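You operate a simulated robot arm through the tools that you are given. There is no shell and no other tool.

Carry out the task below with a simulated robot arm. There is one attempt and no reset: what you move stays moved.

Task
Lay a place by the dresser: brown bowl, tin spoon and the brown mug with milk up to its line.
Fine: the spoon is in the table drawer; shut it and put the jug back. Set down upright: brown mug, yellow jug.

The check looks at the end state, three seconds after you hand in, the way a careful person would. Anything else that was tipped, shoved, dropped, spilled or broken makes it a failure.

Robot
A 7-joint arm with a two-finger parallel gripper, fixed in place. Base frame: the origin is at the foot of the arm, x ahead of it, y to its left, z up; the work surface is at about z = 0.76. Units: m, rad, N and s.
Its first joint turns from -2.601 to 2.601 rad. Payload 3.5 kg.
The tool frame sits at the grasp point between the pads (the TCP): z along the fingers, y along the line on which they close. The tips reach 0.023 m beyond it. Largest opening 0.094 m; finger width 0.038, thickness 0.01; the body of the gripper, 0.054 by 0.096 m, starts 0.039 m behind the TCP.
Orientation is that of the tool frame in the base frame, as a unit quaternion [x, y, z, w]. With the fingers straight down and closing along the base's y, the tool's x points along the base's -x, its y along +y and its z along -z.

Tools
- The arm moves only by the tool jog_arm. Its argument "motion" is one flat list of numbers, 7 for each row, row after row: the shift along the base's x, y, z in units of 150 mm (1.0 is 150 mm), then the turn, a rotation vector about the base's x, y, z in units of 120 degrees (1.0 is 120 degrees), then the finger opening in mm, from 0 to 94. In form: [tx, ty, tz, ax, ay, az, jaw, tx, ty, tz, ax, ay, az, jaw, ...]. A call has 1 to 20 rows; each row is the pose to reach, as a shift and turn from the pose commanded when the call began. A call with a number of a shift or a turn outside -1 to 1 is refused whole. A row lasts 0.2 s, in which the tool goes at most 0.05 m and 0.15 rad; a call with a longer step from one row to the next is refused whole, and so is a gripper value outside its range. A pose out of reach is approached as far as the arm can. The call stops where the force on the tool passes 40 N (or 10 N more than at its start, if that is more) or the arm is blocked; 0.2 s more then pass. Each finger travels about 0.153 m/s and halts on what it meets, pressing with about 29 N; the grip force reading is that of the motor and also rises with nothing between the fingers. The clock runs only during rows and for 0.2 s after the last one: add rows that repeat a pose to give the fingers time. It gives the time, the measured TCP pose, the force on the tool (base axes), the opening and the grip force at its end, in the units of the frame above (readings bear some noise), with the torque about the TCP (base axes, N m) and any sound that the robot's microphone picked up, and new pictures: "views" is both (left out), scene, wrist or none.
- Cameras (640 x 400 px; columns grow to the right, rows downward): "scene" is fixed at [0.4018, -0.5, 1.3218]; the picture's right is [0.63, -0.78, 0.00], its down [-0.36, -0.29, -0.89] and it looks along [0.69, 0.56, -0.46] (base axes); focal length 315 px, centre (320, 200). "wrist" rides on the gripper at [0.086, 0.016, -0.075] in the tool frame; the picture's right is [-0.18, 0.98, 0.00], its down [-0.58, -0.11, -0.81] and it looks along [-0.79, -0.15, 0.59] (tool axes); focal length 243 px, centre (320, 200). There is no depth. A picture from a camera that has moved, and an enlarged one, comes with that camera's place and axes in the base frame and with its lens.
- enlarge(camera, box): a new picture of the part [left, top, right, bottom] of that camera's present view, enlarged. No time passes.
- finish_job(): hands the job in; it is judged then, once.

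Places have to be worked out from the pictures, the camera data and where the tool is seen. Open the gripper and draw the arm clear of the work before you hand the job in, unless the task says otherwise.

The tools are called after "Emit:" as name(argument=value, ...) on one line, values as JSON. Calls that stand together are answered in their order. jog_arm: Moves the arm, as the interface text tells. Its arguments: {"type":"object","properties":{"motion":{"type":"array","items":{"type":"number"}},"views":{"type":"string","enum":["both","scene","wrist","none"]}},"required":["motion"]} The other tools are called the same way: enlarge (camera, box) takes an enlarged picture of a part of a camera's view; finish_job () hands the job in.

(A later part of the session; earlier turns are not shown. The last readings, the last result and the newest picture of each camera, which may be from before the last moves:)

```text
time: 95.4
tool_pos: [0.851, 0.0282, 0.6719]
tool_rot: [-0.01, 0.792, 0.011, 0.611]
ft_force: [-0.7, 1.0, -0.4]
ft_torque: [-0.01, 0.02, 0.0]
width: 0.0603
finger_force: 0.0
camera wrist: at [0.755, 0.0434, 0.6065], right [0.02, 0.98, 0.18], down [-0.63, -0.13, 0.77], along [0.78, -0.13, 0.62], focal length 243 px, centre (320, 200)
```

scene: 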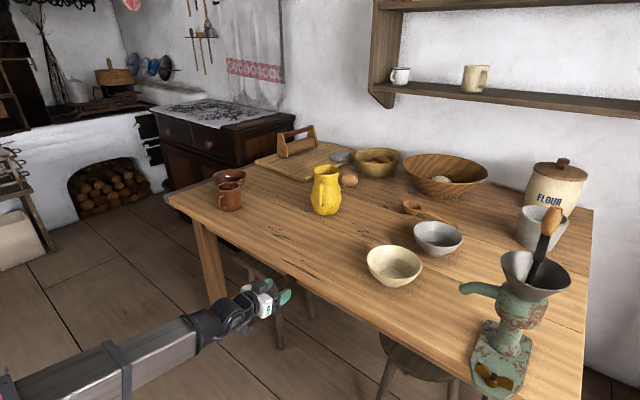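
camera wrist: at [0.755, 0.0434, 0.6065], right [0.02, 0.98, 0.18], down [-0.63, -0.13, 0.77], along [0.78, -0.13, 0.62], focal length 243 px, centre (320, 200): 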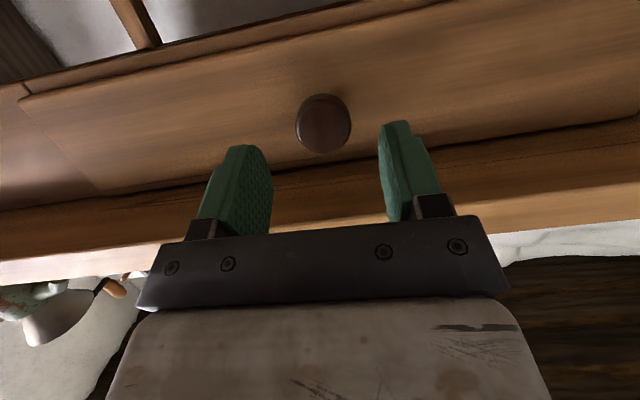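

Second view agrees: knob face at (0.922, 0.030, 0.670). Advancing so the pads straddle it.

Emit:
jog_arm(motion=[0.05, 0.003, 0, 0, 0, 0, 60, 0.15, 0.008, -0.004, 0, 0, 0, 60, 0.26, 0.014, -0.008, 0, 0, 0, 60, 0.36, 0.018, -0.008, 0, 0, 0, 60, 0.42, 0.02, -0.008, 0, 0, 0, 60, 0.44, 0.02, -0.008, 0, 0, 0, 60, 0.44, 0.02, -0.008, 0, 0, 0, 60])

```text
time: 96.8
tool_pos: [0.9109, 0.0319, 0.6707]
tool_rot: [-0.011, 0.792, 0.012, 0.61]
ft_force: [-10.4, 0.6, 0.1]
ft_torque: [-0.13, -0.59, -0.22]
width: 0.0601
finger_force: 0.1
stopped in row 7: the force on the tool passed its limit at 42 N (the readings are from after the stop); the commanded pose is now the measured one
camera wrist: at [0.8164, 0.0462, 0.6056], right [0.02, 0.98, 0.18], down [-0.63, -0.13, 0.77], along [0.78, -0.13, 0.61], focal length 243 px, centre (320, 200)
```

scene: 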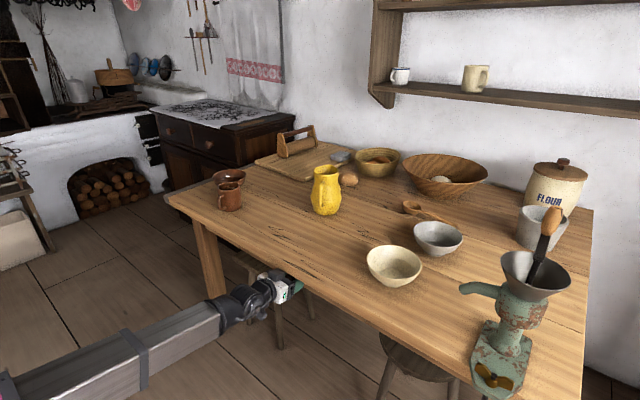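
wrist: 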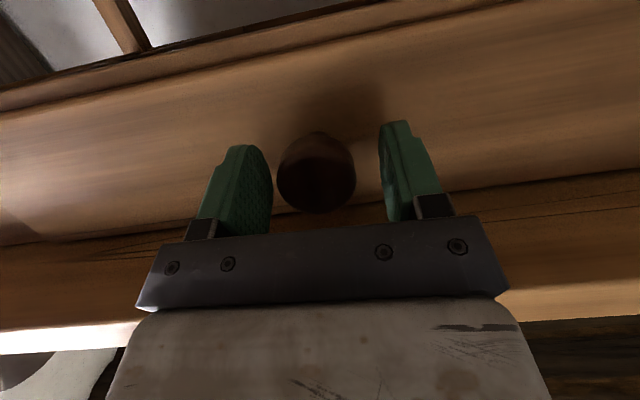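

Tips touched the drawer front at x≈0.937. Backing off 3 mm and closing on the knob.

Emit:
jog_arm(motion=[-0.01, 0, 0, 0, 0, 0, 60, -0.02, 0, 0, 0, 0, 0, 60, -0.02, 0, 0, 0, 0, 0, 50, -0.02, 0, 0, 0, 0, 0, 42, -0.02, 0, 0, 0, 0, 0, 36, -0.02, 0, 0, 0, 0, 0, 28, -0.02, 0, 0, 0, 0, 0, 20, -0.02, 0, 0, 0, 0, 0, 20])

```text
time: 98.7
tool_pos: [0.9103, 0.0298, 0.6694]
tool_rot: [-0.009, 0.792, 0.011, 0.61]
ft_force: [2.5, -28.2, -0.6]
ft_torque: [-0.05, -0.15, -0.37]
width: 0.0373
finger_force: 44.5
camera wrist: at [0.8144, 0.0444, 0.605], right [0.02, 0.98, 0.18], down [-0.63, -0.13, 0.77], along [0.78, -0.13, 0.61], focal length 243 px, centre (320, 200)
```

scene: 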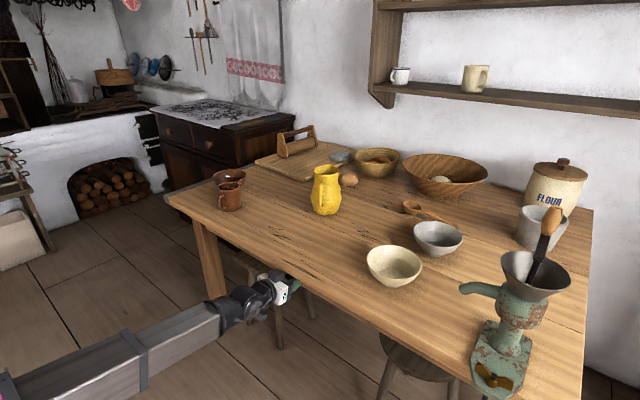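
wrist: 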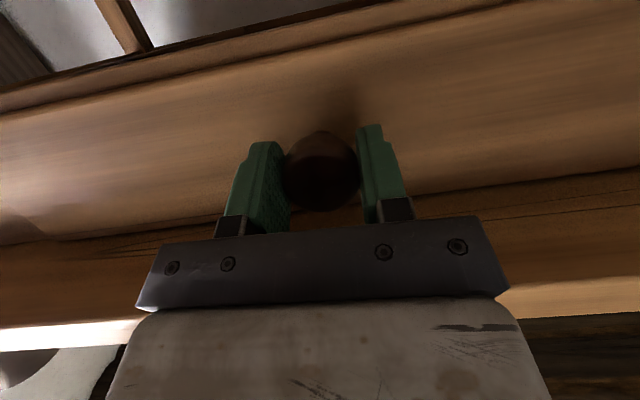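

Knob gripped (37 mm). I'll relieve the sideways load (y −2 mm) and start pulling gently.

Emit:
jog_arm(motion=[0, -0.007, 0, 0, 0, 0, 20, 0, -0.014, 0, 0, 0, 0, 20, -0.02, -0.014, 0, 0, 0, 0, 20, -0.06, -0.014, 0, 0, 0, 0, 20, -0.12, -0.014, 0, 0, 0, 0, 20, -0.19, -0.014, 0, 0, 0, 0, 20, -0.26, -0.014, 0, 0, 0, 0, 20, -0.32, -0.014, 0, 0, 0, 0, 20, -0.34, -0.014, 0, 0, 0, 0, 20])

```text
time: 100.7
tool_pos: [0.8582, 0.0291, 0.6699]
tool_rot: [-0.01, 0.792, 0.011, 0.61]
ft_force: [0.9, -10.5, -0.2]
ft_torque: [-0.01, 0.28, -0.04]
width: 0.0374
finger_force: 44.8
camera wrist: at [0.7629, 0.0442, 0.605], right [0.02, 0.98, 0.18], down [-0.63, -0.13, 0.77], along [0.78, -0.13, 0.61], focal length 243 px, centre (320, 200)
```

scene: 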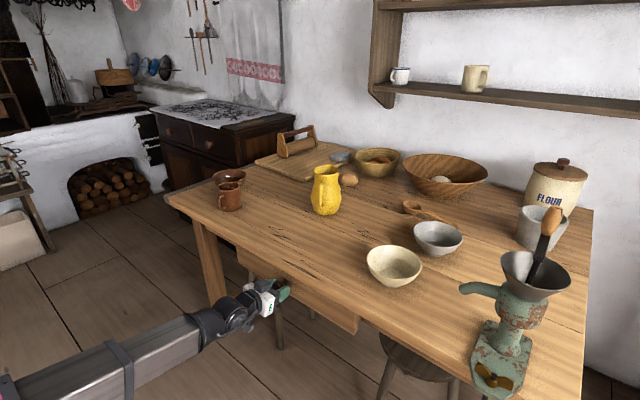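
wrist: 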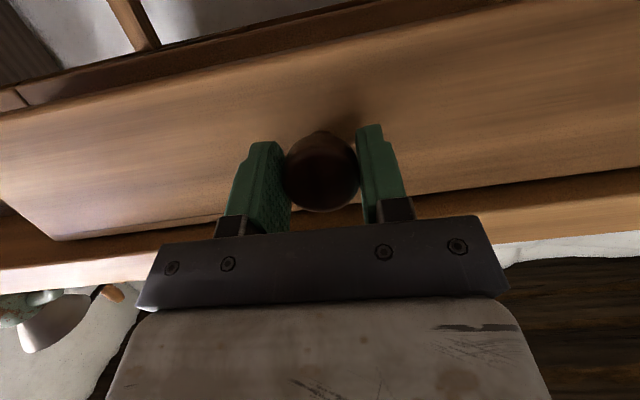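

The drawer slides out freely. Pulling another 14 cm.

Emit:
jog_arm(motion=[-0.04, -0.004, 0, 0, 0, 0, 20, -0.12, -0.004, 0, 0, 0, 0, 20, -0.24, -0.004, 0, 0, 0, 0, 20, -0.38, -0.004, 0, 0, 0, 0, 20, -0.52, -0.004, 0, 0, 0, 0, 20, -0.66, -0.004, 0, 0, 0, 0, 20, -0.8, -0.004, 0, 0, 0, 0, 20, -0.9, -0.004, 0, 0, 0, 0, 20, -0.93, -0.004, 0, 0, 0, 0, 20])

```text
time: 102.7
tool_pos: [0.718, 0.0299, 0.6682]
tool_rot: [-0.011, 0.792, 0.012, 0.61]
ft_force: [1.0, 18.8, 2.2]
ft_torque: [0.01, 0.88, 0.35]
width: 0.0374
finger_force: 44.9
camera wrist: at [0.6235, 0.044, 0.6049], right [0.02, 0.98, 0.18], down [-0.63, -0.13, 0.77], along [0.78, -0.13, 0.61], focal length 243 px, centre (320, 200)
```

scene: 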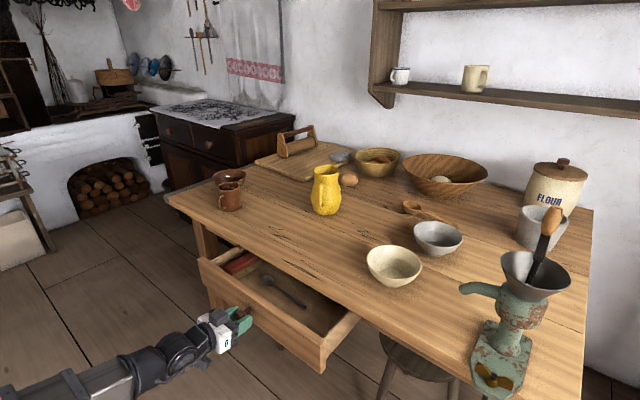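
wrist: 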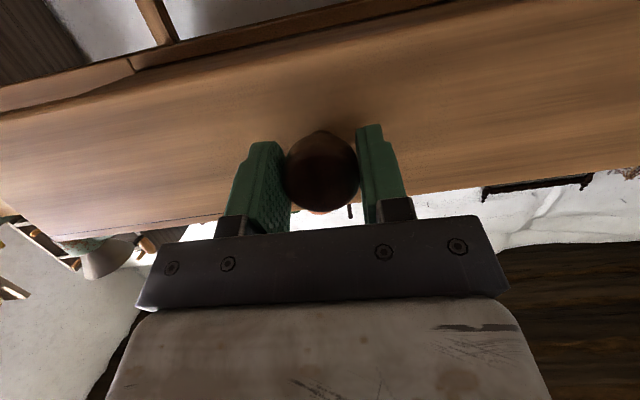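

The drawer is open about 19 cm and a spoon shows inside. Let me look closely into it.

Emit:
enlarge(camera="scene", box=[190, 240, 366, 350])

Emit:
enlarge(camera="scene", box=[215, 240, 311, 300])

```text
3.64 times, centred on (278, 295) of scene
camera zoom: at [0.4018, -0.5, 1.3218], right [0.63, -0.78, 0.0], down [-0.36, -0.29, -0.89], along [0.69, 0.56, -0.46], focal length 1144 px, centre (473, -146)
```

zoom: 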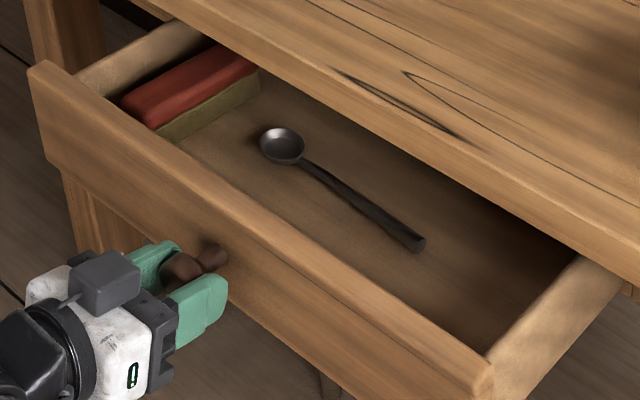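

```text
6.67 times, centred on (263, 270) of scene
camera zoom: at [0.4018, -0.5, 1.3218], right [0.63, -0.78, 0.0], down [-0.36, -0.29, -0.89], along [0.69, 0.56, -0.46], focal length 2098 px, centre (700, -267)
```

zoom: 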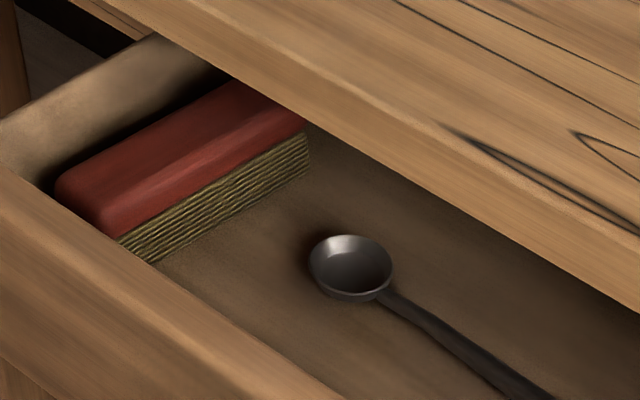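

The tin spoon lies along y at about x≈0.883 (handle end y≈−0.06, bowl y≈0.10), still partly beneath the table edge, so the drawer must come out ~11 cm more. Pulling further slowly.

Emit:
jog_arm(motion=[-0.02, 0.006, 0, 0, 0, 0, 20, -0.08, 0.008, 0, 0, 0, 0, 20, -0.18, 0.008, 0, 0, 0, 0, 20, -0.3, 0.008, 0, 0, 0, 0, 20, -0.42, 0.008, 0, 0, 0, 0, 20, -0.54, 0.008, 0, 0, 0, 0, 20, -0.64, 0.008, 0, 0, 0, 0, 20, -0.7, 0.008, 0, 0, 0, 0, 20, -0.72, 0.008, 0, 0, 0, 0, 20])

```text
time: 104.7
tool_pos: [0.6112, 0.0297, 0.6688]
tool_rot: [-0.011, 0.792, 0.012, 0.611]
ft_force: [0.7, -6.3, 6.7]
ft_torque: [-0.1, 0.81, -0.02]
width: 0.0374
finger_force: 45.4
camera wrist: at [0.5175, 0.0443, 0.6048], right [0.02, 0.98, 0.18], down [-0.63, -0.13, 0.77], along [0.78, -0.13, 0.62], focal length 243 px, centre (320, 200)
```

scene: 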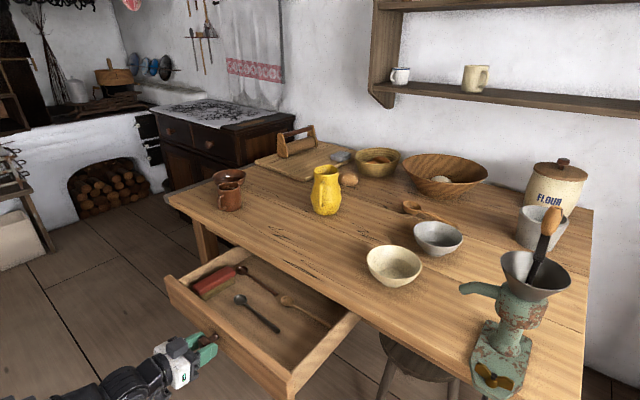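
wrist: 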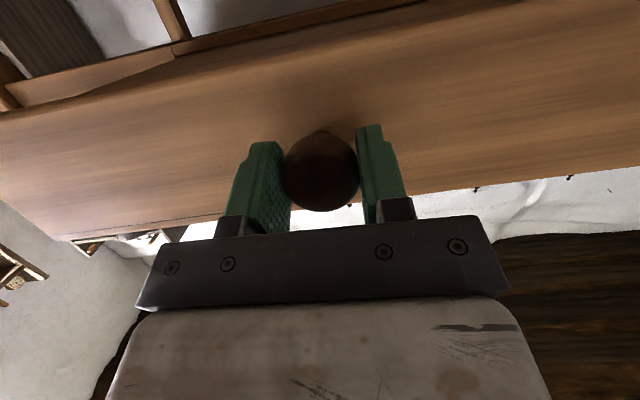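

Emit:
enlarge(camera="scene", box=[165, 240, 357, 360])

Emit:
enlarge(camera="scene", box=[215, 250, 343, 330])

```text
3.33 times, centred on (261, 300) of scene
camera zoom: at [0.4018, -0.5, 1.3218], right [0.63, -0.78, 0.0], down [-0.36, -0.29, -0.89], along [0.69, 0.56, -0.46], focal length 1049 px, centre (517, -133)
```

zoom: 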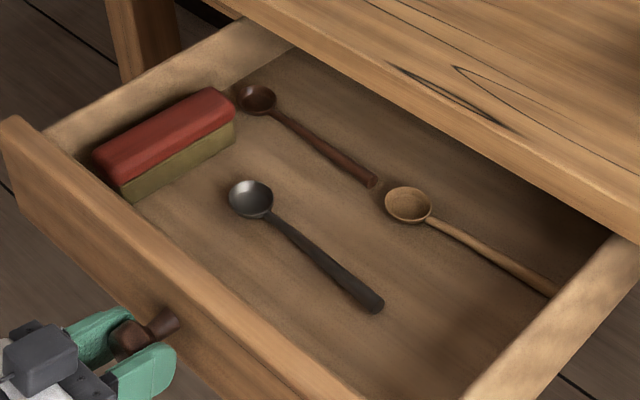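

```text
5.00 times, centred on (279, 290) of scene
camera zoom: at [0.4018, -0.5, 1.3218], right [0.63, -0.78, 0.0], down [-0.36, -0.29, -0.89], along [0.69, 0.56, -0.46], focal length 1573 px, centre (525, -250)
```

zoom: 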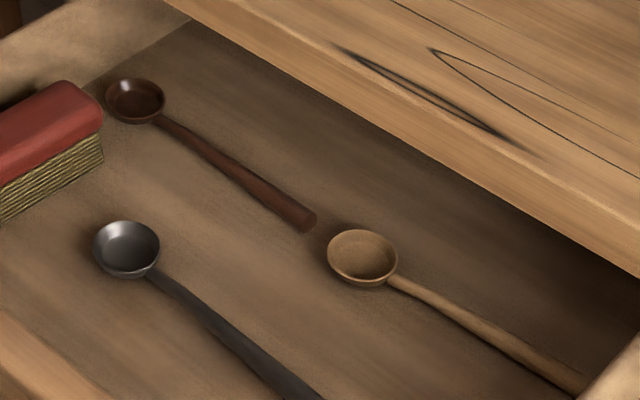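

Three spoons are in the drawer; the tin one is the grey metal spoon in front (bowl ≈ (0.781, 0.103), handle end ≈ (0.774, −0.055), z≈0.647). Releasing the knob and backing away/up.

Emit:
jog_arm(motion=[0, 0, 0, 0, 0, 0, 45, 0, 0, 0, 0, 0, 0, 60, 0, 0, 0, 0, 0, 0, 70, -0.03, 0, 0, 0, 0, 0, 70, -0.1, 0, 0, 0, 0, 0, 70, -0.2, 0, 0.03, 0, 0, 0, 70, -0.27, 0, 0.12, 0, 0, 0, 70, -0.28, 0, 0.28, 0, 0, 0, 70, -0.28, 0, 0.46, 0, 0, 0, 70, -0.28, 0, 0.64, 0, 0, 0, 70, -0.28, 0, 0.82, 0, 0, 0, 70, -0.28, 0, 0.95, 0, 0, 0, 70, -0.28, 0, 1.0, 0, 0, 0, 70])

```text
time: 107.5
tool_pos: [0.6491, 0.0344, 0.811]
tool_rot: [-0.032, 0.79, -0.018, 0.612]
ft_force: [-0.1, 2.0, 0.2]
ft_torque: [0.13, -0.01, -0.14]
width: 0.0702
finger_force: 0.0
out of reach, approached as far as the arm can: row 4, 5, 6, 7, 8, 9, 10, 11, 12, 13
camera wrist: at [0.5547, 0.0456, 0.7447], right [0.02, 0.99, 0.11], down [-0.63, -0.07, 0.77], along [0.77, -0.08, 0.63], focal length 243 px, centre (320, 200)
```

scene: 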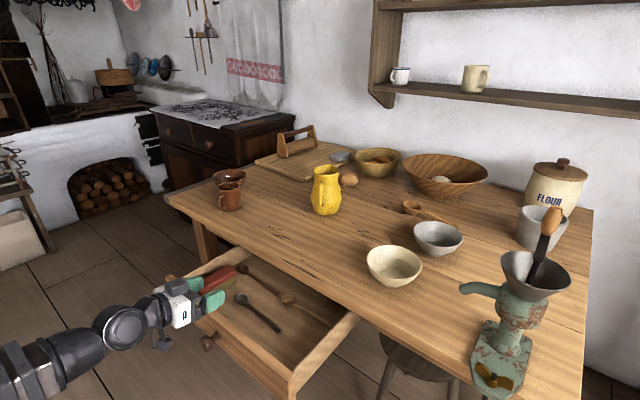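
wrist: 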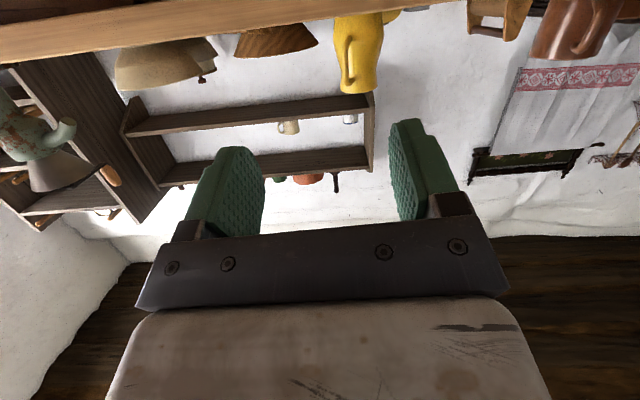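

The arm's near-limit kept it at x≈0.65; it's clear above the drawer. Now spinning +90° while moving up and out, so the fingers will close across the spoon handle.

Emit:
jog_arm(motion=[0.04, 0, 0.02, 0.029, 0.0008, -0.0076, 60, 0.12, 0, 0.08, 0.0869, 0.0025, -0.0229, 60, 0.2, 0, 0.14, 0.1449, 0.0042, -0.0382, 60, 0.28, 0, 0.2, 0.2101, 0.0061, -0.0554, 60, 0.36, 0, 0.26, 0.2753, 0.008, -0.0726, 60, 0.44, 0, 0.32, 0.3405, 0.0099, -0.0898, 60, 0.52, 0, 0.38, 0.4057, 0.0118, -0.107, 60, 0.6, 0, 0.44, 0.4709, 0.0137, -0.1242, 60, 0.66, 0, 0.48, 0.5361, 0.0155, -0.1413, 60, 0.7, 0, 0.52, 0.6013, 0.0174, -0.1585, 60, 0.73, 0, 0.55, 0.6665, 0.0193, -0.1757, 60, 0.75, 0, 0.57, 0.71, 0.0206, -0.1872, 60, 0.75, 0, 0.57, 0.7245, 0.021, -0.191, 60, 0.75, 0, 0.57, 0.7245, 0.021, -0.191, 60])

```text
time: 110.5
tool_pos: [0.7611, 0.0547, 0.8907]
tool_rot: [0.557, 0.559, 0.436, 0.433]
ft_force: [-0.5, 0.5, 1.0]
ft_torque: [0.03, -0.06, 0.0]
width: 0.0603
finger_force: 0.1
out of reach, approached as far as the arm can: row 3, 4, 5, 6, 7, 8, 9, 10, 11, 12, 13, 14
camera wrist: at [0.6913, 0.1426, 0.9244], right [0.24, -0.18, 0.95], down [-0.81, -0.59, 0.09], along [0.54, -0.79, -0.29], focal length 243 px, centre (320, 200)
```

scene: 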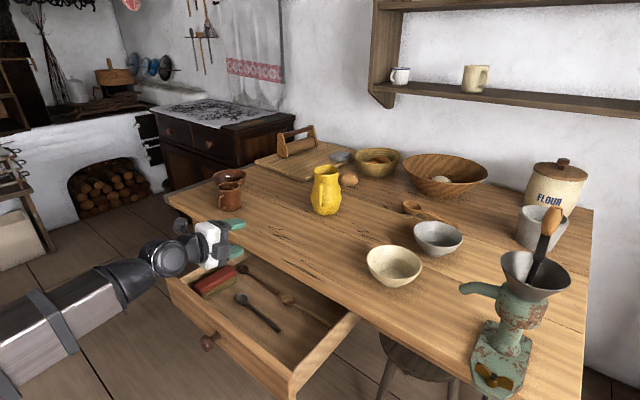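
wrist: 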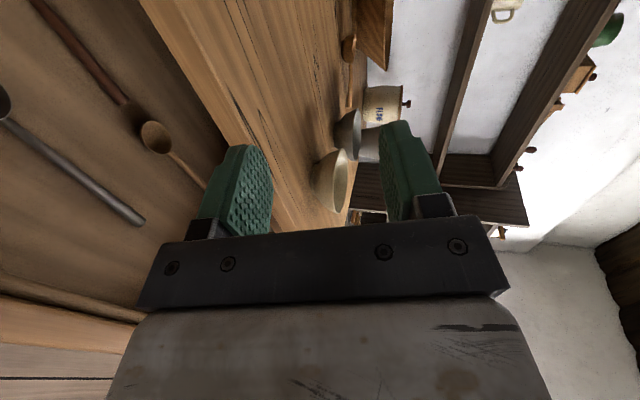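

Orientation achieved; now pitching the tool down to vertical over the spoon.

Emit:
jog_arm(motion=[0.15, 0, 0, -0.0009, 0.03, 0, 60, 0.35, 0, 0, -0.0029, 0.1, 0, 60, 0.5, 0, 0, -0.0049, 0.17, 0, 60, 0.6, 0, 0, -0.007, 0.24, 0, 60, 0.634, 0, -0.02, -0.009, 0.31, 0, 55, 0.634, 0, -0.06, -0.011, 0.38, 0, 50, 0.634, 0, -0.12, -0.013, 0.45, 0, 45, 0.634, 0, -0.18, -0.0151, 0.52, 0, 40, 0.634, 0, -0.25, -0.0171, 0.59, 0, 40, 0.634, 0, -0.3, -0.0181, 0.625, 0, 40, 0.634, 0, -0.3, -0.0181, 0.625, 0, 40])

```text
time: 112.8
tool_pos: [0.8559, 0.057, 0.8486]
tool_rot: [0.691, 0.709, -0.088, 0.108]
ft_force: [0.0, -0.5, 0.2]
ft_torque: [-0.03, 0.0, 0.05]
width: 0.0403
finger_force: 0.0
out of reach, approached as far as the arm can: row 1, 2, 3, 4, 5, 6, 7, 8, 9, 10, 11
camera wrist: at [0.8669, 0.1622, 0.8971], right [0.99, -0.15, 0.07], down [-0.12, -0.34, 0.93], along [-0.12, -0.93, -0.35], focal length 243 px, centre (320, 200)
```

scene: 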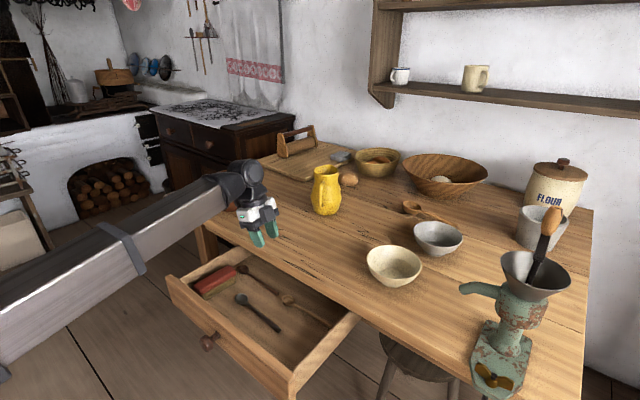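
wrist: 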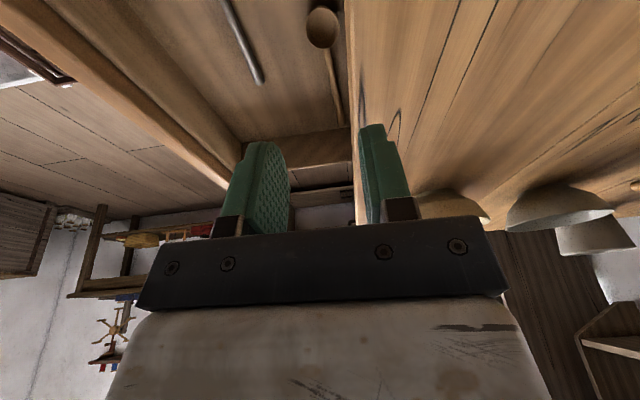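

The IK got stuck near a wrist limit (measured pose differs from commanded). I'll move up and outward with some outward tilt to return to a comfortable configuration.

Emit:
jog_arm(motion=[0.15, 0.02, 0.1, 0.001, -0.03, 0, 40, 0.35, 0.06, 0.25, 0.003, -0.09, 0, 40, 0.55, 0.1, 0.4, 0.004, -0.15, 0, 40, 0.75, 0.12, 0.55, 0.006, -0.21, 0, 40, 0.9, 0.13, 0.7, 0.0072, -0.25, 0, 40, 1.0, 0.13, 0.8, 0.0072, -0.25, 0, 40, 1.0, 0.13, 0.8, 0.0072, -0.25, 0, 40, 1.0, 0.13, 0.8, 0.0072, -0.25, 0, 40])

```text
time: 114.7
tool_pos: [1.004, 0.0768, 0.9689]
tool_rot: [0.691, 0.657, 0.099, 0.284]
ft_force: [0.1, -0.1, -0.4]
ft_torque: [0.04, 0.02, -0.01]
width: 0.04
finger_force: 0.2
camera wrist: at [0.9901, 0.1811, 1.018], right [0.82, -0.16, 0.56], down [-0.57, -0.35, 0.74], along [0.08, -0.92, -0.38], focal length 243 px, centre (320, 200)
```

scene: 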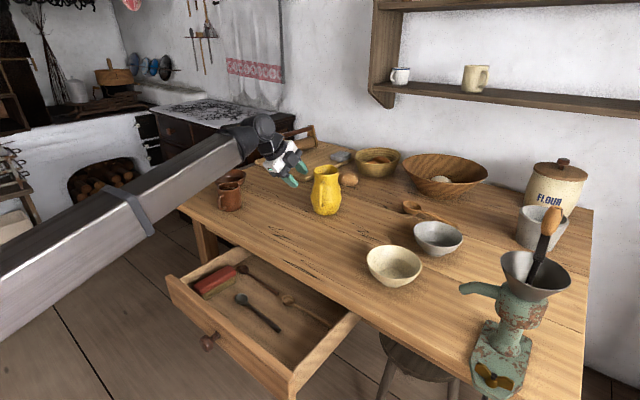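
wrist: 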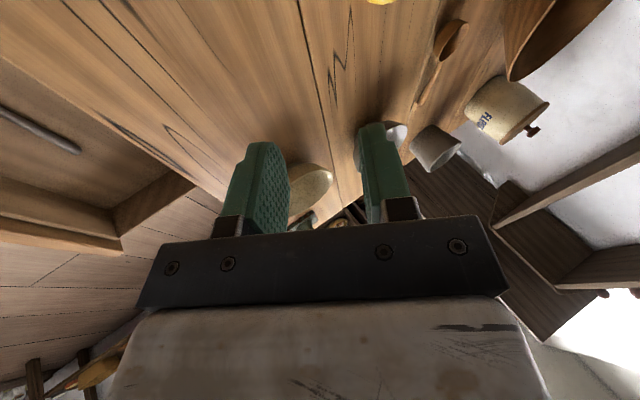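

Motion is free again; the commanded pose is the achieved one. I'll remove the sideways lean so the tool is cleanly oriented (closing along x), then come back stepwise.

Emit:
jog_arm(motion=[-0.03, -0.01, -0.02, 0.0117, 0.0009, 0.0056, 40, -0.1, -0.03, -0.06, 0.035, 0.0026, 0.0169, 40, -0.2, -0.06, -0.12, 0.0642, 0.0048, 0.031, 40, -0.3, -0.09, -0.2, 0.0934, 0.007, 0.0451, 40, -0.4, -0.12, -0.26, 0.1168, 0.0088, 0.0564, 40, -0.46, -0.13, -0.3, 0.1168, 0.0088, 0.0564, 40, -0.46, -0.13, -0.3, 0.1168, 0.0088, 0.0564, 40], views="none")

```text
time: 116.2
tool_pos: [0.932, 0.1023, 0.9148]
tool_rot: [0.693, 0.657, 0.139, 0.262]
ft_force: [-0.2, 0.1, -0.2]
ft_torque: [0.02, -0.04, -0.02]
width: 0.04
finger_force: 0.0
out of reach, approached as far as the arm can: row 2, 3, 4, 5, 6, 7
```

The wrist seems to have swapped branches when it passed through alignment with the forearm at the drawer (forearm-roll joint now at its limit). I'll check the arm's shape before unwinding it.

Emit:
jog_arm(motion=[0, 0, 0.1, 0, 0, 0, 40, 0, 0, 0.3, 0, 0, 0, 40, 0, 0, 0.55, 0, 0, 0, 40, 0, 0, 0.75, 0, 0, 0, 40, 0, 0, 0.8, 0, 0, 0, 40])

Emit:
enlarge(camera="scene", box=[0, 60, 340, 272])

```text
time: 117.5
tool_pos: [0.9318, 0.1025, 1.0365]
tool_rot: [0.693, 0.657, 0.135, 0.266]
ft_force: [0.1, -0.2, 0.8]
ft_torque: [0.01, 0.02, -0.01]
width: 0.0401
finger_force: 0.0
camera wrist: at [0.9135, 0.2026, 1.0916], right [0.8, -0.18, 0.57], down [-0.58, -0.42, 0.7], along [0.11, -0.89, -0.44], focal length 243 px, centre (320, 200)
```

scene: 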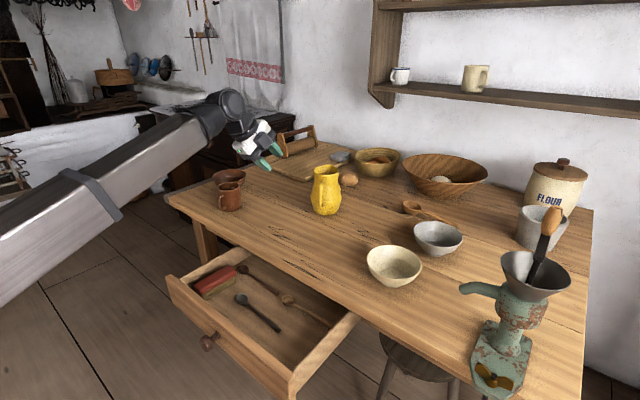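
wrist: 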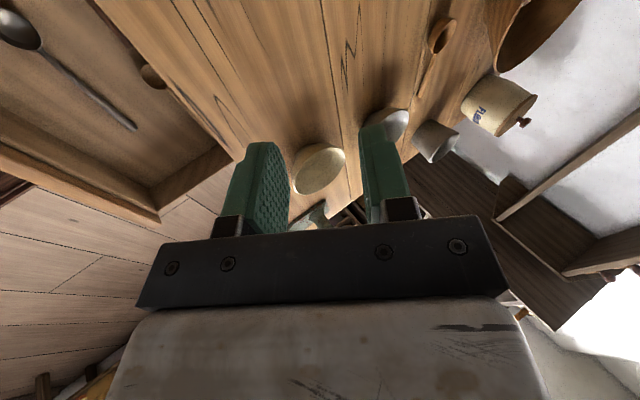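

```text
1.88 times, centred on (170, 166) of scene
camera zoom: at [0.4018, -0.5, 1.3218], right [0.63, -0.78, 0.0], down [-0.36, -0.29, -0.89], along [0.69, 0.56, -0.46], focal length 592 px, centre (602, 264)
```

zoom: 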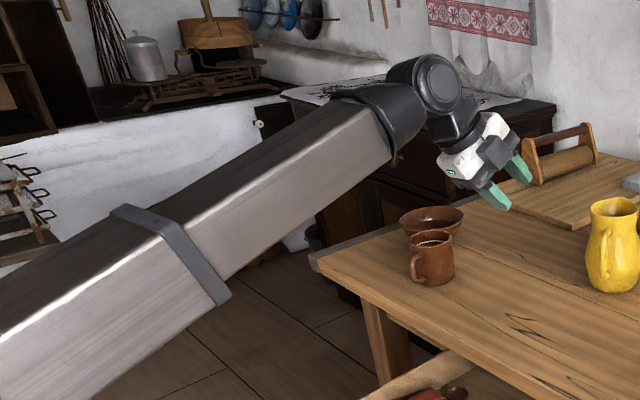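

I'll unwind deliberately: first tilt the tool toward the forearm line (Step A), then roll it around the forearm axis via the −y side (Step B).

Emit:
jog_arm(motion=[0.051, 0.021, 0.059, 0.0022, -0.028, 0.0079, 40, 0.154, 0.062, 0.176, 0.0065, -0.084, 0.0237, 40, 0.256, 0.103, 0.294, 0.0108, -0.14, 0.0396, 40, 0.358, 0.144, 0.411, 0.0151, -0.196, 0.0554, 40, 0.461, 0.185, 0.528, 0.0194, -0.252, 0.0712, 40, 0.512, 0.206, 0.587, 0.0216, -0.28, 0.0791, 40, 0.512, 0.206, 0.587, 0.0216, -0.28, 0.0791, 40], views="none")

Emit:
jog_arm(motion=[-0.01, -0.03, 0.05, -0.0352, -0.006, -0.0116, 40, -0.03, -0.1, 0.16, -0.1055, -0.018, -0.0349, 40, -0.06, -0.17, 0.27, -0.1688, -0.0288, -0.0558, 40, -0.08, -0.24, 0.38, -0.2321, -0.0396, -0.0767, 40, -0.1, -0.32, 0.5, -0.2955, -0.0504, -0.0977, 40, -0.12, -0.39, 0.62, -0.3588, -0.0612, -0.1186, 40, -0.15, -0.46, 0.74, -0.4221, -0.072, -0.1395, 40, -0.17, -0.52, 0.84, -0.4854, -0.0828, -0.1604, 40, -0.19, -0.57, 0.93, -0.5487, -0.0936, -0.1814, 40, -0.21, -0.61, 1.0, -0.612, -0.1044, -0.2023, 40, -0.23, -0.64, 1.0, -0.6683, -0.114, -0.2209, 40, -0.23, -0.65, 1.0, -0.7035, -0.12, -0.2325, 40])

```text
time: 119.0
tool_pos: [1.0092, 0.1354, 1.1221]
tool_rot: [0.574, 0.603, 0.365, 0.417]
ft_force: [0.4, -0.5, -0.2]
ft_torque: [0.02, -0.02, -0.01]
width: 0.04
finger_force: 0.1
```

```text
refused: row 2 steps farther than a row can; nothing moved
```

Emit:
jog_arm(motion=[-0.01, -0.03, 0.05, -0.0328, -0.0056, -0.0109, 40, -0.03, -0.09, 0.14, -0.0938, -0.016, -0.031, 40, -0.05, -0.15, 0.24, -0.1548, -0.0264, -0.0512, 40, -0.07, -0.21, 0.34, -0.2157, -0.0368, -0.0713, 40, -0.09, -0.28, 0.44, -0.2767, -0.0472, -0.0915, 40, -0.11, -0.34, 0.54, -0.3377, -0.0576, -0.1116, 40, -0.13, -0.4, 0.64, -0.3986, -0.068, -0.1318, 40, -0.15, -0.46, 0.74, -0.4596, -0.0784, -0.1519, 40, -0.17, -0.52, 0.83, -0.5206, -0.0888, -0.1721, 40, -0.19, -0.57, 0.91, -0.5816, -0.0992, -0.1922, 40, -0.21, -0.61, 0.98, -0.6425, -0.1096, -0.2124, 40, -0.23, -0.64, 1.0, -0.7035, -0.12, -0.2325, 40, -0.23, -0.65, 1.0, -0.7035, -0.12, -0.2325, 40])

```text
time: 121.8
tool_pos: [0.9746, 0.0361, 1.2742]
tool_rot: [0.22, 0.499, -0.166, 0.822]
ft_force: [0.8, 0.1, 0.3]
ft_torque: [0.0, 0.0, 0.01]
width: 0.0402
finger_force: 0.0
camera wrist: at [0.9648, 0.0861, 1.169], right [0.4, 0.84, 0.36], down [-0.91, 0.37, 0.17], along [0.01, -0.4, 0.92], focal length 243 px, centre (320, 200)
```

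scene: 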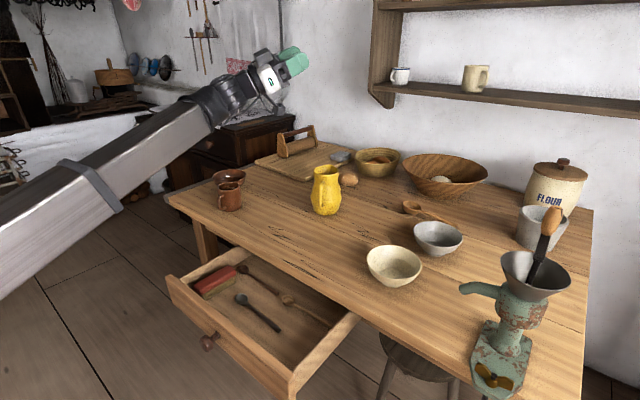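
wrist: 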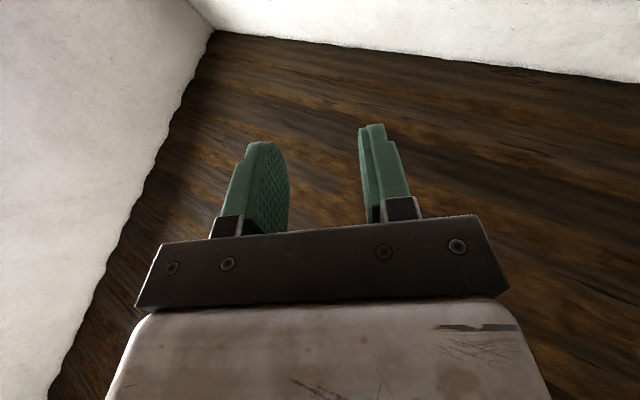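

Step B first half worked without limits. Continuing the roll up over the top.

Emit:
jog_arm(motion=[-0.01, 0.03, 0.03, -0.0293, -0.005, -0.0097, 40, -0.04, 0.1, 0.09, -0.0879, -0.015, -0.0291, 40, -0.08, 0.19, 0.16, -0.1465, -0.025, -0.0485, 40, -0.12, 0.28, 0.24, -0.2051, -0.035, -0.0679, 40, -0.16, 0.37, 0.31, -0.2637, -0.045, -0.0873, 40, -0.2, 0.46, 0.39, -0.3223, -0.055, -0.1067, 40, -0.24, 0.56, 0.47, -0.3809, -0.065, -0.1261, 40, -0.28, 0.66, 0.55, -0.4395, -0.075, -0.1455, 40, -0.31, 0.74, 0.61, -0.4981, -0.085, -0.1649, 40, -0.33, 0.8, 0.65, -0.5567, -0.095, -0.1843, 40, -0.342, 0.835, 0.673, -0.586, -0.1, -0.194, 40, -0.342, 0.835, 0.673, -0.586, -0.1, -0.194, 40])

```text
time: 124.5
tool_pos: [0.9238, 0.1613, 1.3746]
tool_rot: [-0.181, 0.179, -0.551, 0.795]
ft_force: [-0.5, -0.3, 0.5]
ft_torque: [0.01, -0.04, -0.01]
width: 0.0401
finger_force: 0.0
camera wrist: at [0.9277, 0.0795, 1.2945], right [0.74, 0.49, -0.46], down [-0.67, 0.44, -0.6], along [-0.09, 0.75, 0.65], focal length 243 px, centre (320, 200)
```

scene: 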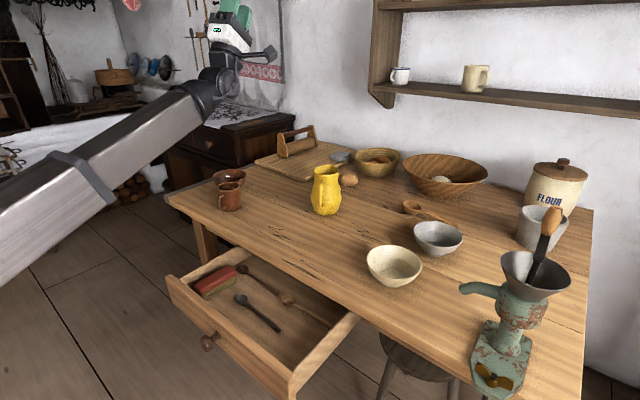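
wrist: 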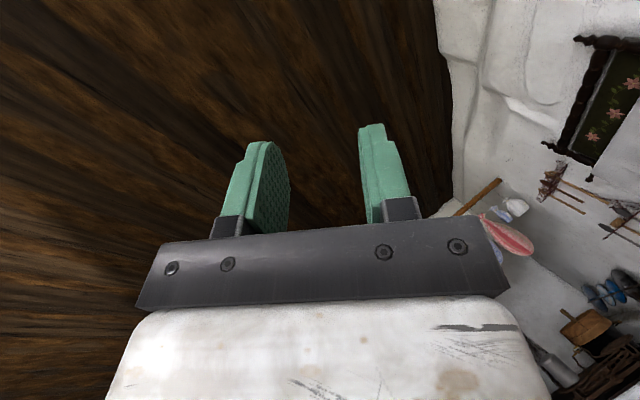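

Tool is up in the arm's plane now. Step C: pitch it straight down through the forearm line, in two calls.

Emit:
jog_arm(motion=[0.05, 0.008, -0.07, -0.0054, 0.0308, 0, 40, 0.16, 0.026, -0.2, -0.0163, 0.0923, 0, 40, 0.27, 0.044, -0.34, -0.0271, 0.1539, 0, 40, 0.38, 0.062, -0.48, -0.038, 0.2154, 0, 40, 0.48, 0.08, -0.62, -0.0488, 0.277, 0, 40, 0.58, 0.095, -0.75, -0.0597, 0.3385, 0, 40, 0.623, 0.102, -0.815, -0.0651, 0.3693, 0, 40], views="none")

Emit:
jog_arm(motion=[-0.01, -0.002, -0.08, -0.0054, 0.0308, 0, 40, -0.03, -0.006, -0.24, -0.0163, 0.0923, 0, 40, -0.05, -0.01, -0.41, -0.0271, 0.1539, 0, 40, -0.08, -0.014, -0.58, -0.038, 0.2154, 0, 40, -0.1, -0.018, -0.75, -0.0488, 0.277, 0, 40, -0.12, -0.021, -0.91, -0.0597, 0.3385, 0, 40, -0.13, -0.023, -1.0, -0.0651, 0.3693, 0, 40, -0.13, -0.023, -1.0, -0.0651, 0.3693, 0, 40])

```text
time: 126.0
tool_pos: [1.0131, 0.1744, 1.2589]
tool_rot: [-0.41, 0.418, -0.465, 0.664]
ft_force: [0.3, 0.5, 1.0]
ft_torque: [-0.02, -0.03, 0.01]
width: 0.04
finger_force: 0.2
out of reach, approached as far as the arm can: row 7
```

```text
time: 127.8
tool_pos: [0.9917, 0.17, 1.1106]
tool_rot: [-0.598, 0.606, -0.303, 0.429]
ft_force: [-0.4, 0.2, 0.7]
ft_torque: [0.02, 0.01, 0.0]
width: 0.0399
finger_force: 0.0
camera wrist: at [0.925, 0.077, 1.115], right [-0.47, 0.28, -0.84], down [-0.71, 0.44, 0.55], along [0.52, 0.85, -0.01], focal length 243 px, centre (320, 200)
```

scene: 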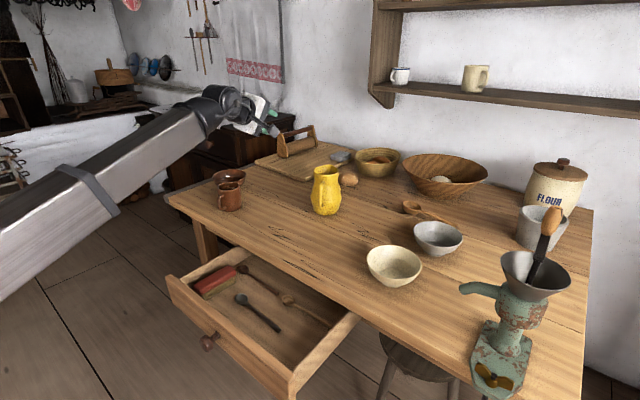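
wrist: 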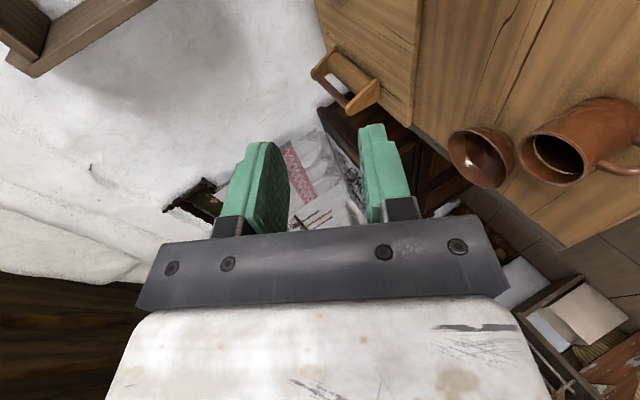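

The wrist passed through cleanly. Testing that it now pitches down properly toward vertical.

Emit:
jog_arm(motion=[-0.03, -0.02, -0.03, -0.0027, 0.0164, 0, 40, -0.12, -0.08, -0.12, -0.0098, 0.0591, 0, 40, -0.24, -0.16, -0.23, -0.019, 0.115, 0, 40, -0.37, -0.25, -0.36, -0.0294, 0.1774, 0, 40, -0.5, -0.33, -0.48, -0.0392, 0.2365, 0, 40, -0.61, -0.4, -0.58, -0.0479, 0.2891, 0, 40, -0.667, -0.44, -0.63, -0.0544, 0.3285, 0, 40, -0.667, -0.44, -0.63, -0.0544, 0.3285, 0, 40], views="none")

```text
time: 129.7
tool_pos: [0.8915, 0.1042, 1.0144]
tool_rot: [-0.689, 0.696, -0.115, 0.166]
ft_force: [0.5, 0.0, -0.6]
ft_torque: [0.01, -0.05, 0.01]
width: 0.0401
finger_force: 0.0
```

Branch recovered. I want the camera on the +y side (away from the mug later), so I tilt out a bit and spin the tool 180° here in free air.

Emit:
jog_arm(motion=[0.02, -0.02, 0.02, 0.005, -0.03, 0, 40, 0.05, -0.06, 0.06, 0.015, -0.085, 0, 40, 0.1, -0.12, 0.1, 0.025, -0.145, 0, 40, 0.15, -0.18, 0.15, 0.036, -0.205, 0, 40, 0.15, -0.2, 0.15, 0.036, -0.205, 0, 40], views="none")

Emit:
jog_arm(motion=[0, 0, 0, 0.0293, 0.0048, -0.0268, 40, 0, 0, 0, 0.077, 0.0126, -0.0702, 40, 0, 0, 0, 0.1246, 0.0204, -0.1137, 40, 0, 0, 0, 0.1723, 0.0282, -0.1572, 40, 0, 0, 0, 0.2199, 0.036, -0.2007, 40, 0, 0, 0, 0.2676, 0.0438, -0.2442, 40, 0, 0, 0, 0.3152, 0.0516, -0.2877, 40, 0, 0, 0, 0.3628, 0.0594, -0.3312, 40, 0, 0, 0, 0.4105, 0.0672, -0.3746, 40, 0, 0, 0, 0.4581, 0.075, -0.4181, 40, 0, 0, 0, 0.5058, 0.0828, -0.4616, 40, 0, 0, 0, 0.5498, 0.09, -0.5018, 40, 0, 0, 0, 0.5498, 0.09, -0.5018, 40], views="none")

```text
time: 130.8
tool_pos: [0.9149, 0.0747, 1.0369]
tool_rot: [-0.641, 0.648, -0.234, 0.337]
ft_force: [0.1, 0.1, -0.7]
ft_torque: [0.02, 0.01, -0.02]
width: 0.04
finger_force: 0.1
```

```text
time: 133.7
tool_pos: [0.9155, 0.0741, 1.0385]
tool_rot: [0.011, 0.913, 0.066, 0.403]
ft_force: [0.1, 0.0, -0.4]
ft_torque: [-0.03, -0.01, -0.03]
width: 0.0399
finger_force: 0.1
```

Halfway through the spin. Finishing it (another 86°) and moving toward the drawer.

Emit:
jog_arm(motion=[-0.02, -0.01, -0.02, 0.0301, 0.0023, -0.0306, 40, -0.06, -0.03, -0.05, 0.0752, 0.0058, -0.0766, 40, -0.11, -0.05, -0.08, 0.1203, 0.0093, -0.1225, 40, -0.16, -0.07, -0.11, 0.1654, 0.0128, -0.1685, 40, -0.22, -0.09, -0.15, 0.2105, 0.0163, -0.2145, 40, -0.28, -0.11, -0.19, 0.2556, 0.0198, -0.2604, 40, -0.34, -0.13, -0.23, 0.3007, 0.0233, -0.3064, 40, -0.4, -0.15, -0.27, 0.3458, 0.0268, -0.3523, 40, -0.46, -0.18, -0.31, 0.3909, 0.0303, -0.3983, 40, -0.51, -0.2, -0.35, 0.436, 0.0338, -0.4442, 40, -0.55, -0.22, -0.38, 0.4811, 0.0373, -0.4902, 40, -0.57, -0.227, -0.39, 0.5011, 0.0389, -0.5106, 40, -0.57, -0.227, -0.39, 0.5011, 0.0389, -0.5106, 40], views="none")

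Emit:
jog_arm(motion=[-0.01, 0, -0.03, 0, 0.02, 0, 40, -0.04, 0, -0.1, 0, 0.07, 0, 40, -0.08, 0, -0.18, 0, 0.13, 0, 40, -0.12, 0, -0.26, 0, 0.19, 0, 40, -0.16, 0, -0.34, 0, 0.25, 0, 40, -0.2, 0, -0.42, 0, 0.31, 0, 40, -0.22, 0, -0.48, 0, 0.36, 0, 40, -0.22, 0, -0.5, 0, 0.4, 0, 40, -0.22, 0, -0.5, 0, 0.4, 0, 40])

```text
time: 136.4
tool_pos: [0.8308, 0.0411, 0.9785]
tool_rot: [0.645, 0.646, 0.288, 0.29]
ft_force: [0.0, -1.1, -0.8]
ft_torque: [-0.01, 0.01, 0.0]
width: 0.04
finger_force: 0.2
```

```text
time: 138.4
tool_pos: [0.7961, 0.0397, 0.9035]
tool_rot: [0.706, 0.708, 0.0, 0.0]
ft_force: [0.3, -0.5, 0.9]
ft_torque: [-0.03, -0.02, 0.03]
width: 0.0399
finger_force: 0.1
camera wrist: at [0.8113, 0.128, 0.978], right [0.98, -0.18, 0.0], down [-0.11, -0.58, 0.81], along [-0.15, -0.79, -0.59], focal length 243 px, centre (320, 200)
```

scene: 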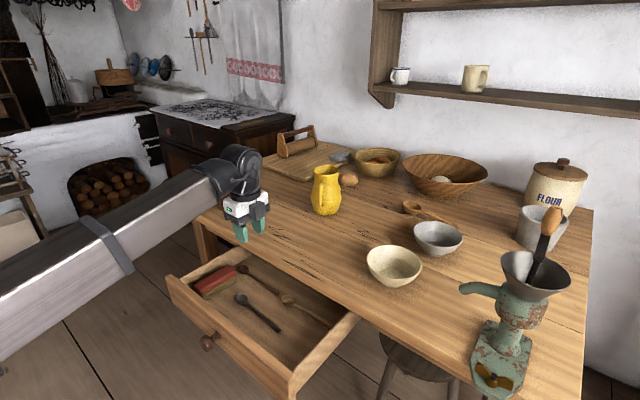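
wrist: 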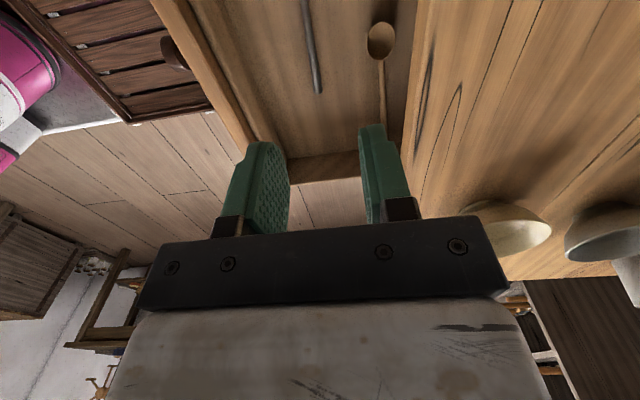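

The tool is vertical over the drawer; the spoon handle runs through about (0.778, 0.035). Descending in stages.

Emit:
jog_arm(motion=[-0.02, -0.005, -0.05, 0, 0, 0, 40, -0.06, -0.015, -0.2, 0, 0, 0, 40, -0.1, -0.025, -0.4, 0, 0, 0, 40, -0.12, -0.031, -0.6, 0, 0, 0, 40, -0.12, -0.031, -0.8, 0, 0, 0, 40, -0.12, -0.031, -0.95, 0, 0, 0, 40, -0.12, -0.031, -1.0, 0, 0, 0, 40, -0.12, -0.031, -1.0, 0, 0, 0, 40])

```text
time: 140.2
tool_pos: [0.778, 0.035, 0.7543]
tool_rot: [0.706, 0.708, 0.0, 0.001]
ft_force: [0.3, -0.5, -0.1]
ft_torque: [-0.02, -0.01, 0.04]
width: 0.04
finger_force: 0.0
camera wrist: at [0.7934, 0.1228, 0.8282], right [0.98, -0.18, 0.0], down [-0.11, -0.58, 0.81], along [-0.14, -0.79, -0.59], focal length 243 px, centre (320, 200)
```

scene: 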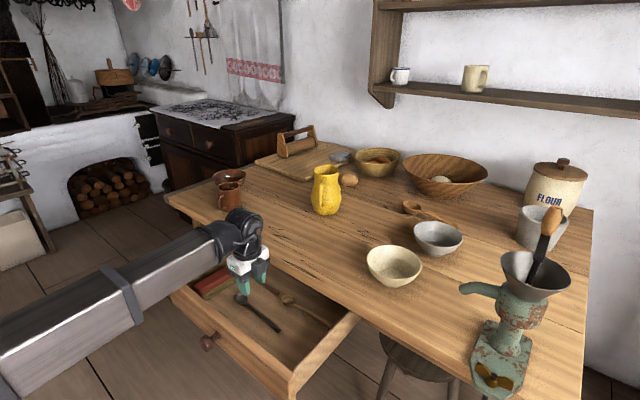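
wrist: 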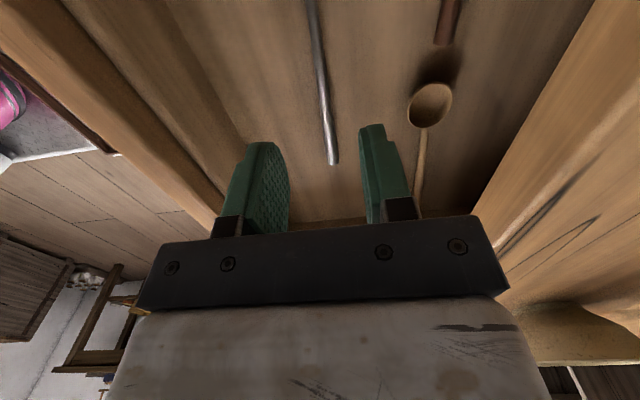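

The handle line is centred between the fingers (x≈0.776 at y=0.035). Descending to the drawer floor gently.

Emit:
jog_arm(motion=[-0.005, 0, -0.05, 0, 0, 0, 40, -0.01, 0, -0.18, 0, 0, 0, 40, -0.01, 0, -0.33, 0, 0, 0, 34, -0.01, 0, -0.45, 0, 0, 0, 30, -0.01, 0, -0.53, 0, 0, 0, 30, -0.01, 0, -0.57, 0, 0, 0, 30, -0.01, 0, -0.585, 0, 0, 0, 30, -0.01, 0, -0.585, 0, 0, 0, 30])

```text
time: 142.1
tool_pos: [0.7773, 0.0361, 0.667]
tool_rot: [0.706, 0.709, -0.002, 0.001]
ft_force: [-0.2, 0.5, -0.1]
ft_torque: [-0.01, 0.03, 0.03]
width: 0.03
finger_force: 0.0
camera wrist: at [0.7921, 0.1233, 0.7405], right [0.98, -0.18, 0.0], down [-0.11, -0.58, 0.81], along [-0.14, -0.79, -0.59], focal length 243 px, centre (320, 200)
```

scene: 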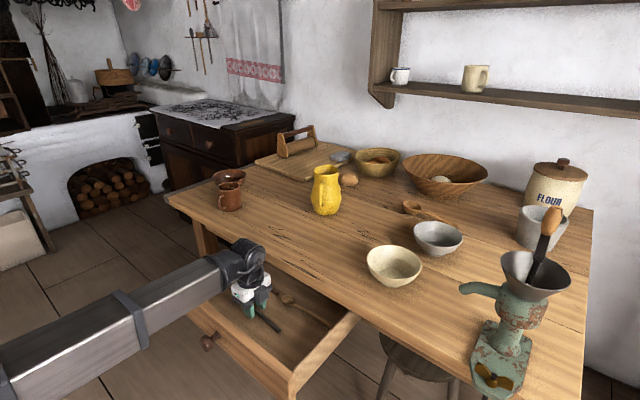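
wrist: 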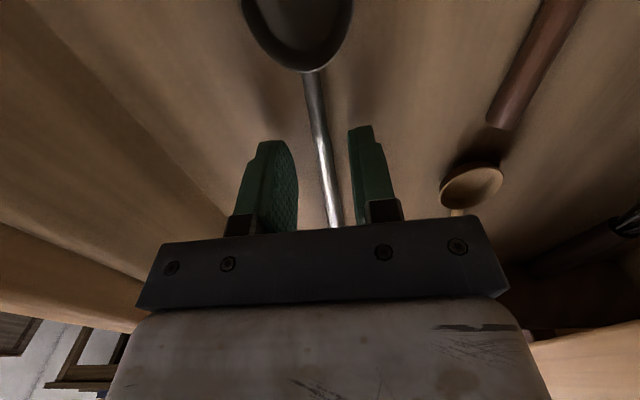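

The handle lies between the fingers. Going 3 mm lower and closing on it.

Emit:
jog_arm(motion=[0, 0, -0.01, 0, 0, 0, 30, 0, 0, -0.02, 0, 0, 0, 30, 0, 0, -0.02, 0, 0, 0, 24, 0, 0, -0.02, 0, 0, 0, 18, 0, 0, -0.02, 0, 0, 0, 12, 0, 0, -0.02, 0, 0, 0, 6, 0, 0, -0.02, 0, 0, 0, 0, 0, 0, -0.02, 0, 0, 0, 0])

```text
time: 143.8
tool_pos: [0.7764, 0.036, 0.6637]
tool_rot: [0.706, 0.708, 0.0, 0.001]
ft_force: [-0.4, -0.1, 0.1]
ft_torque: [-0.01, -0.01, 0.0]
width: 0.01
finger_force: 28.7
camera wrist: at [0.7921, 0.1233, 0.7373], right [0.98, -0.18, 0.0], down [-0.11, -0.58, 0.81], along [-0.14, -0.79, -0.59], focal length 243 px, centre (320, 200)
```

scene: 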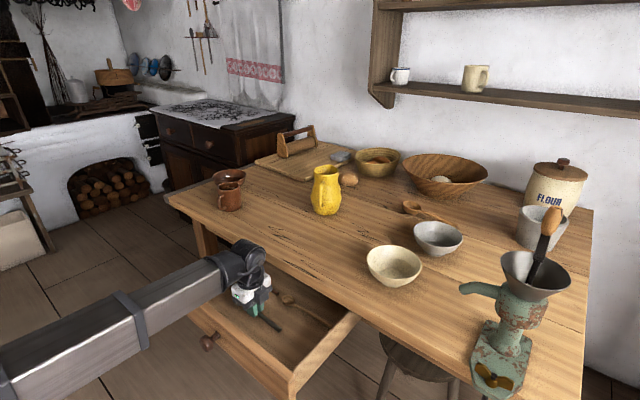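
wrist: 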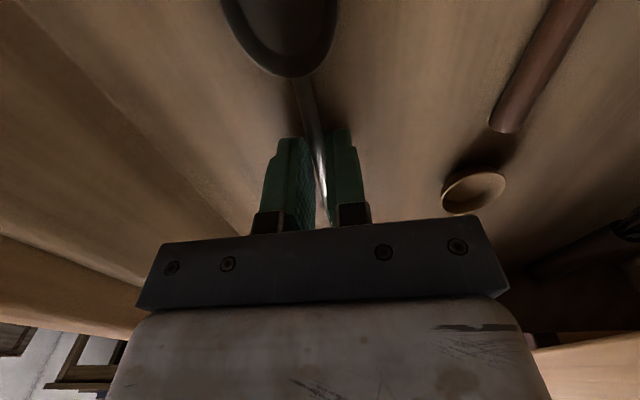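

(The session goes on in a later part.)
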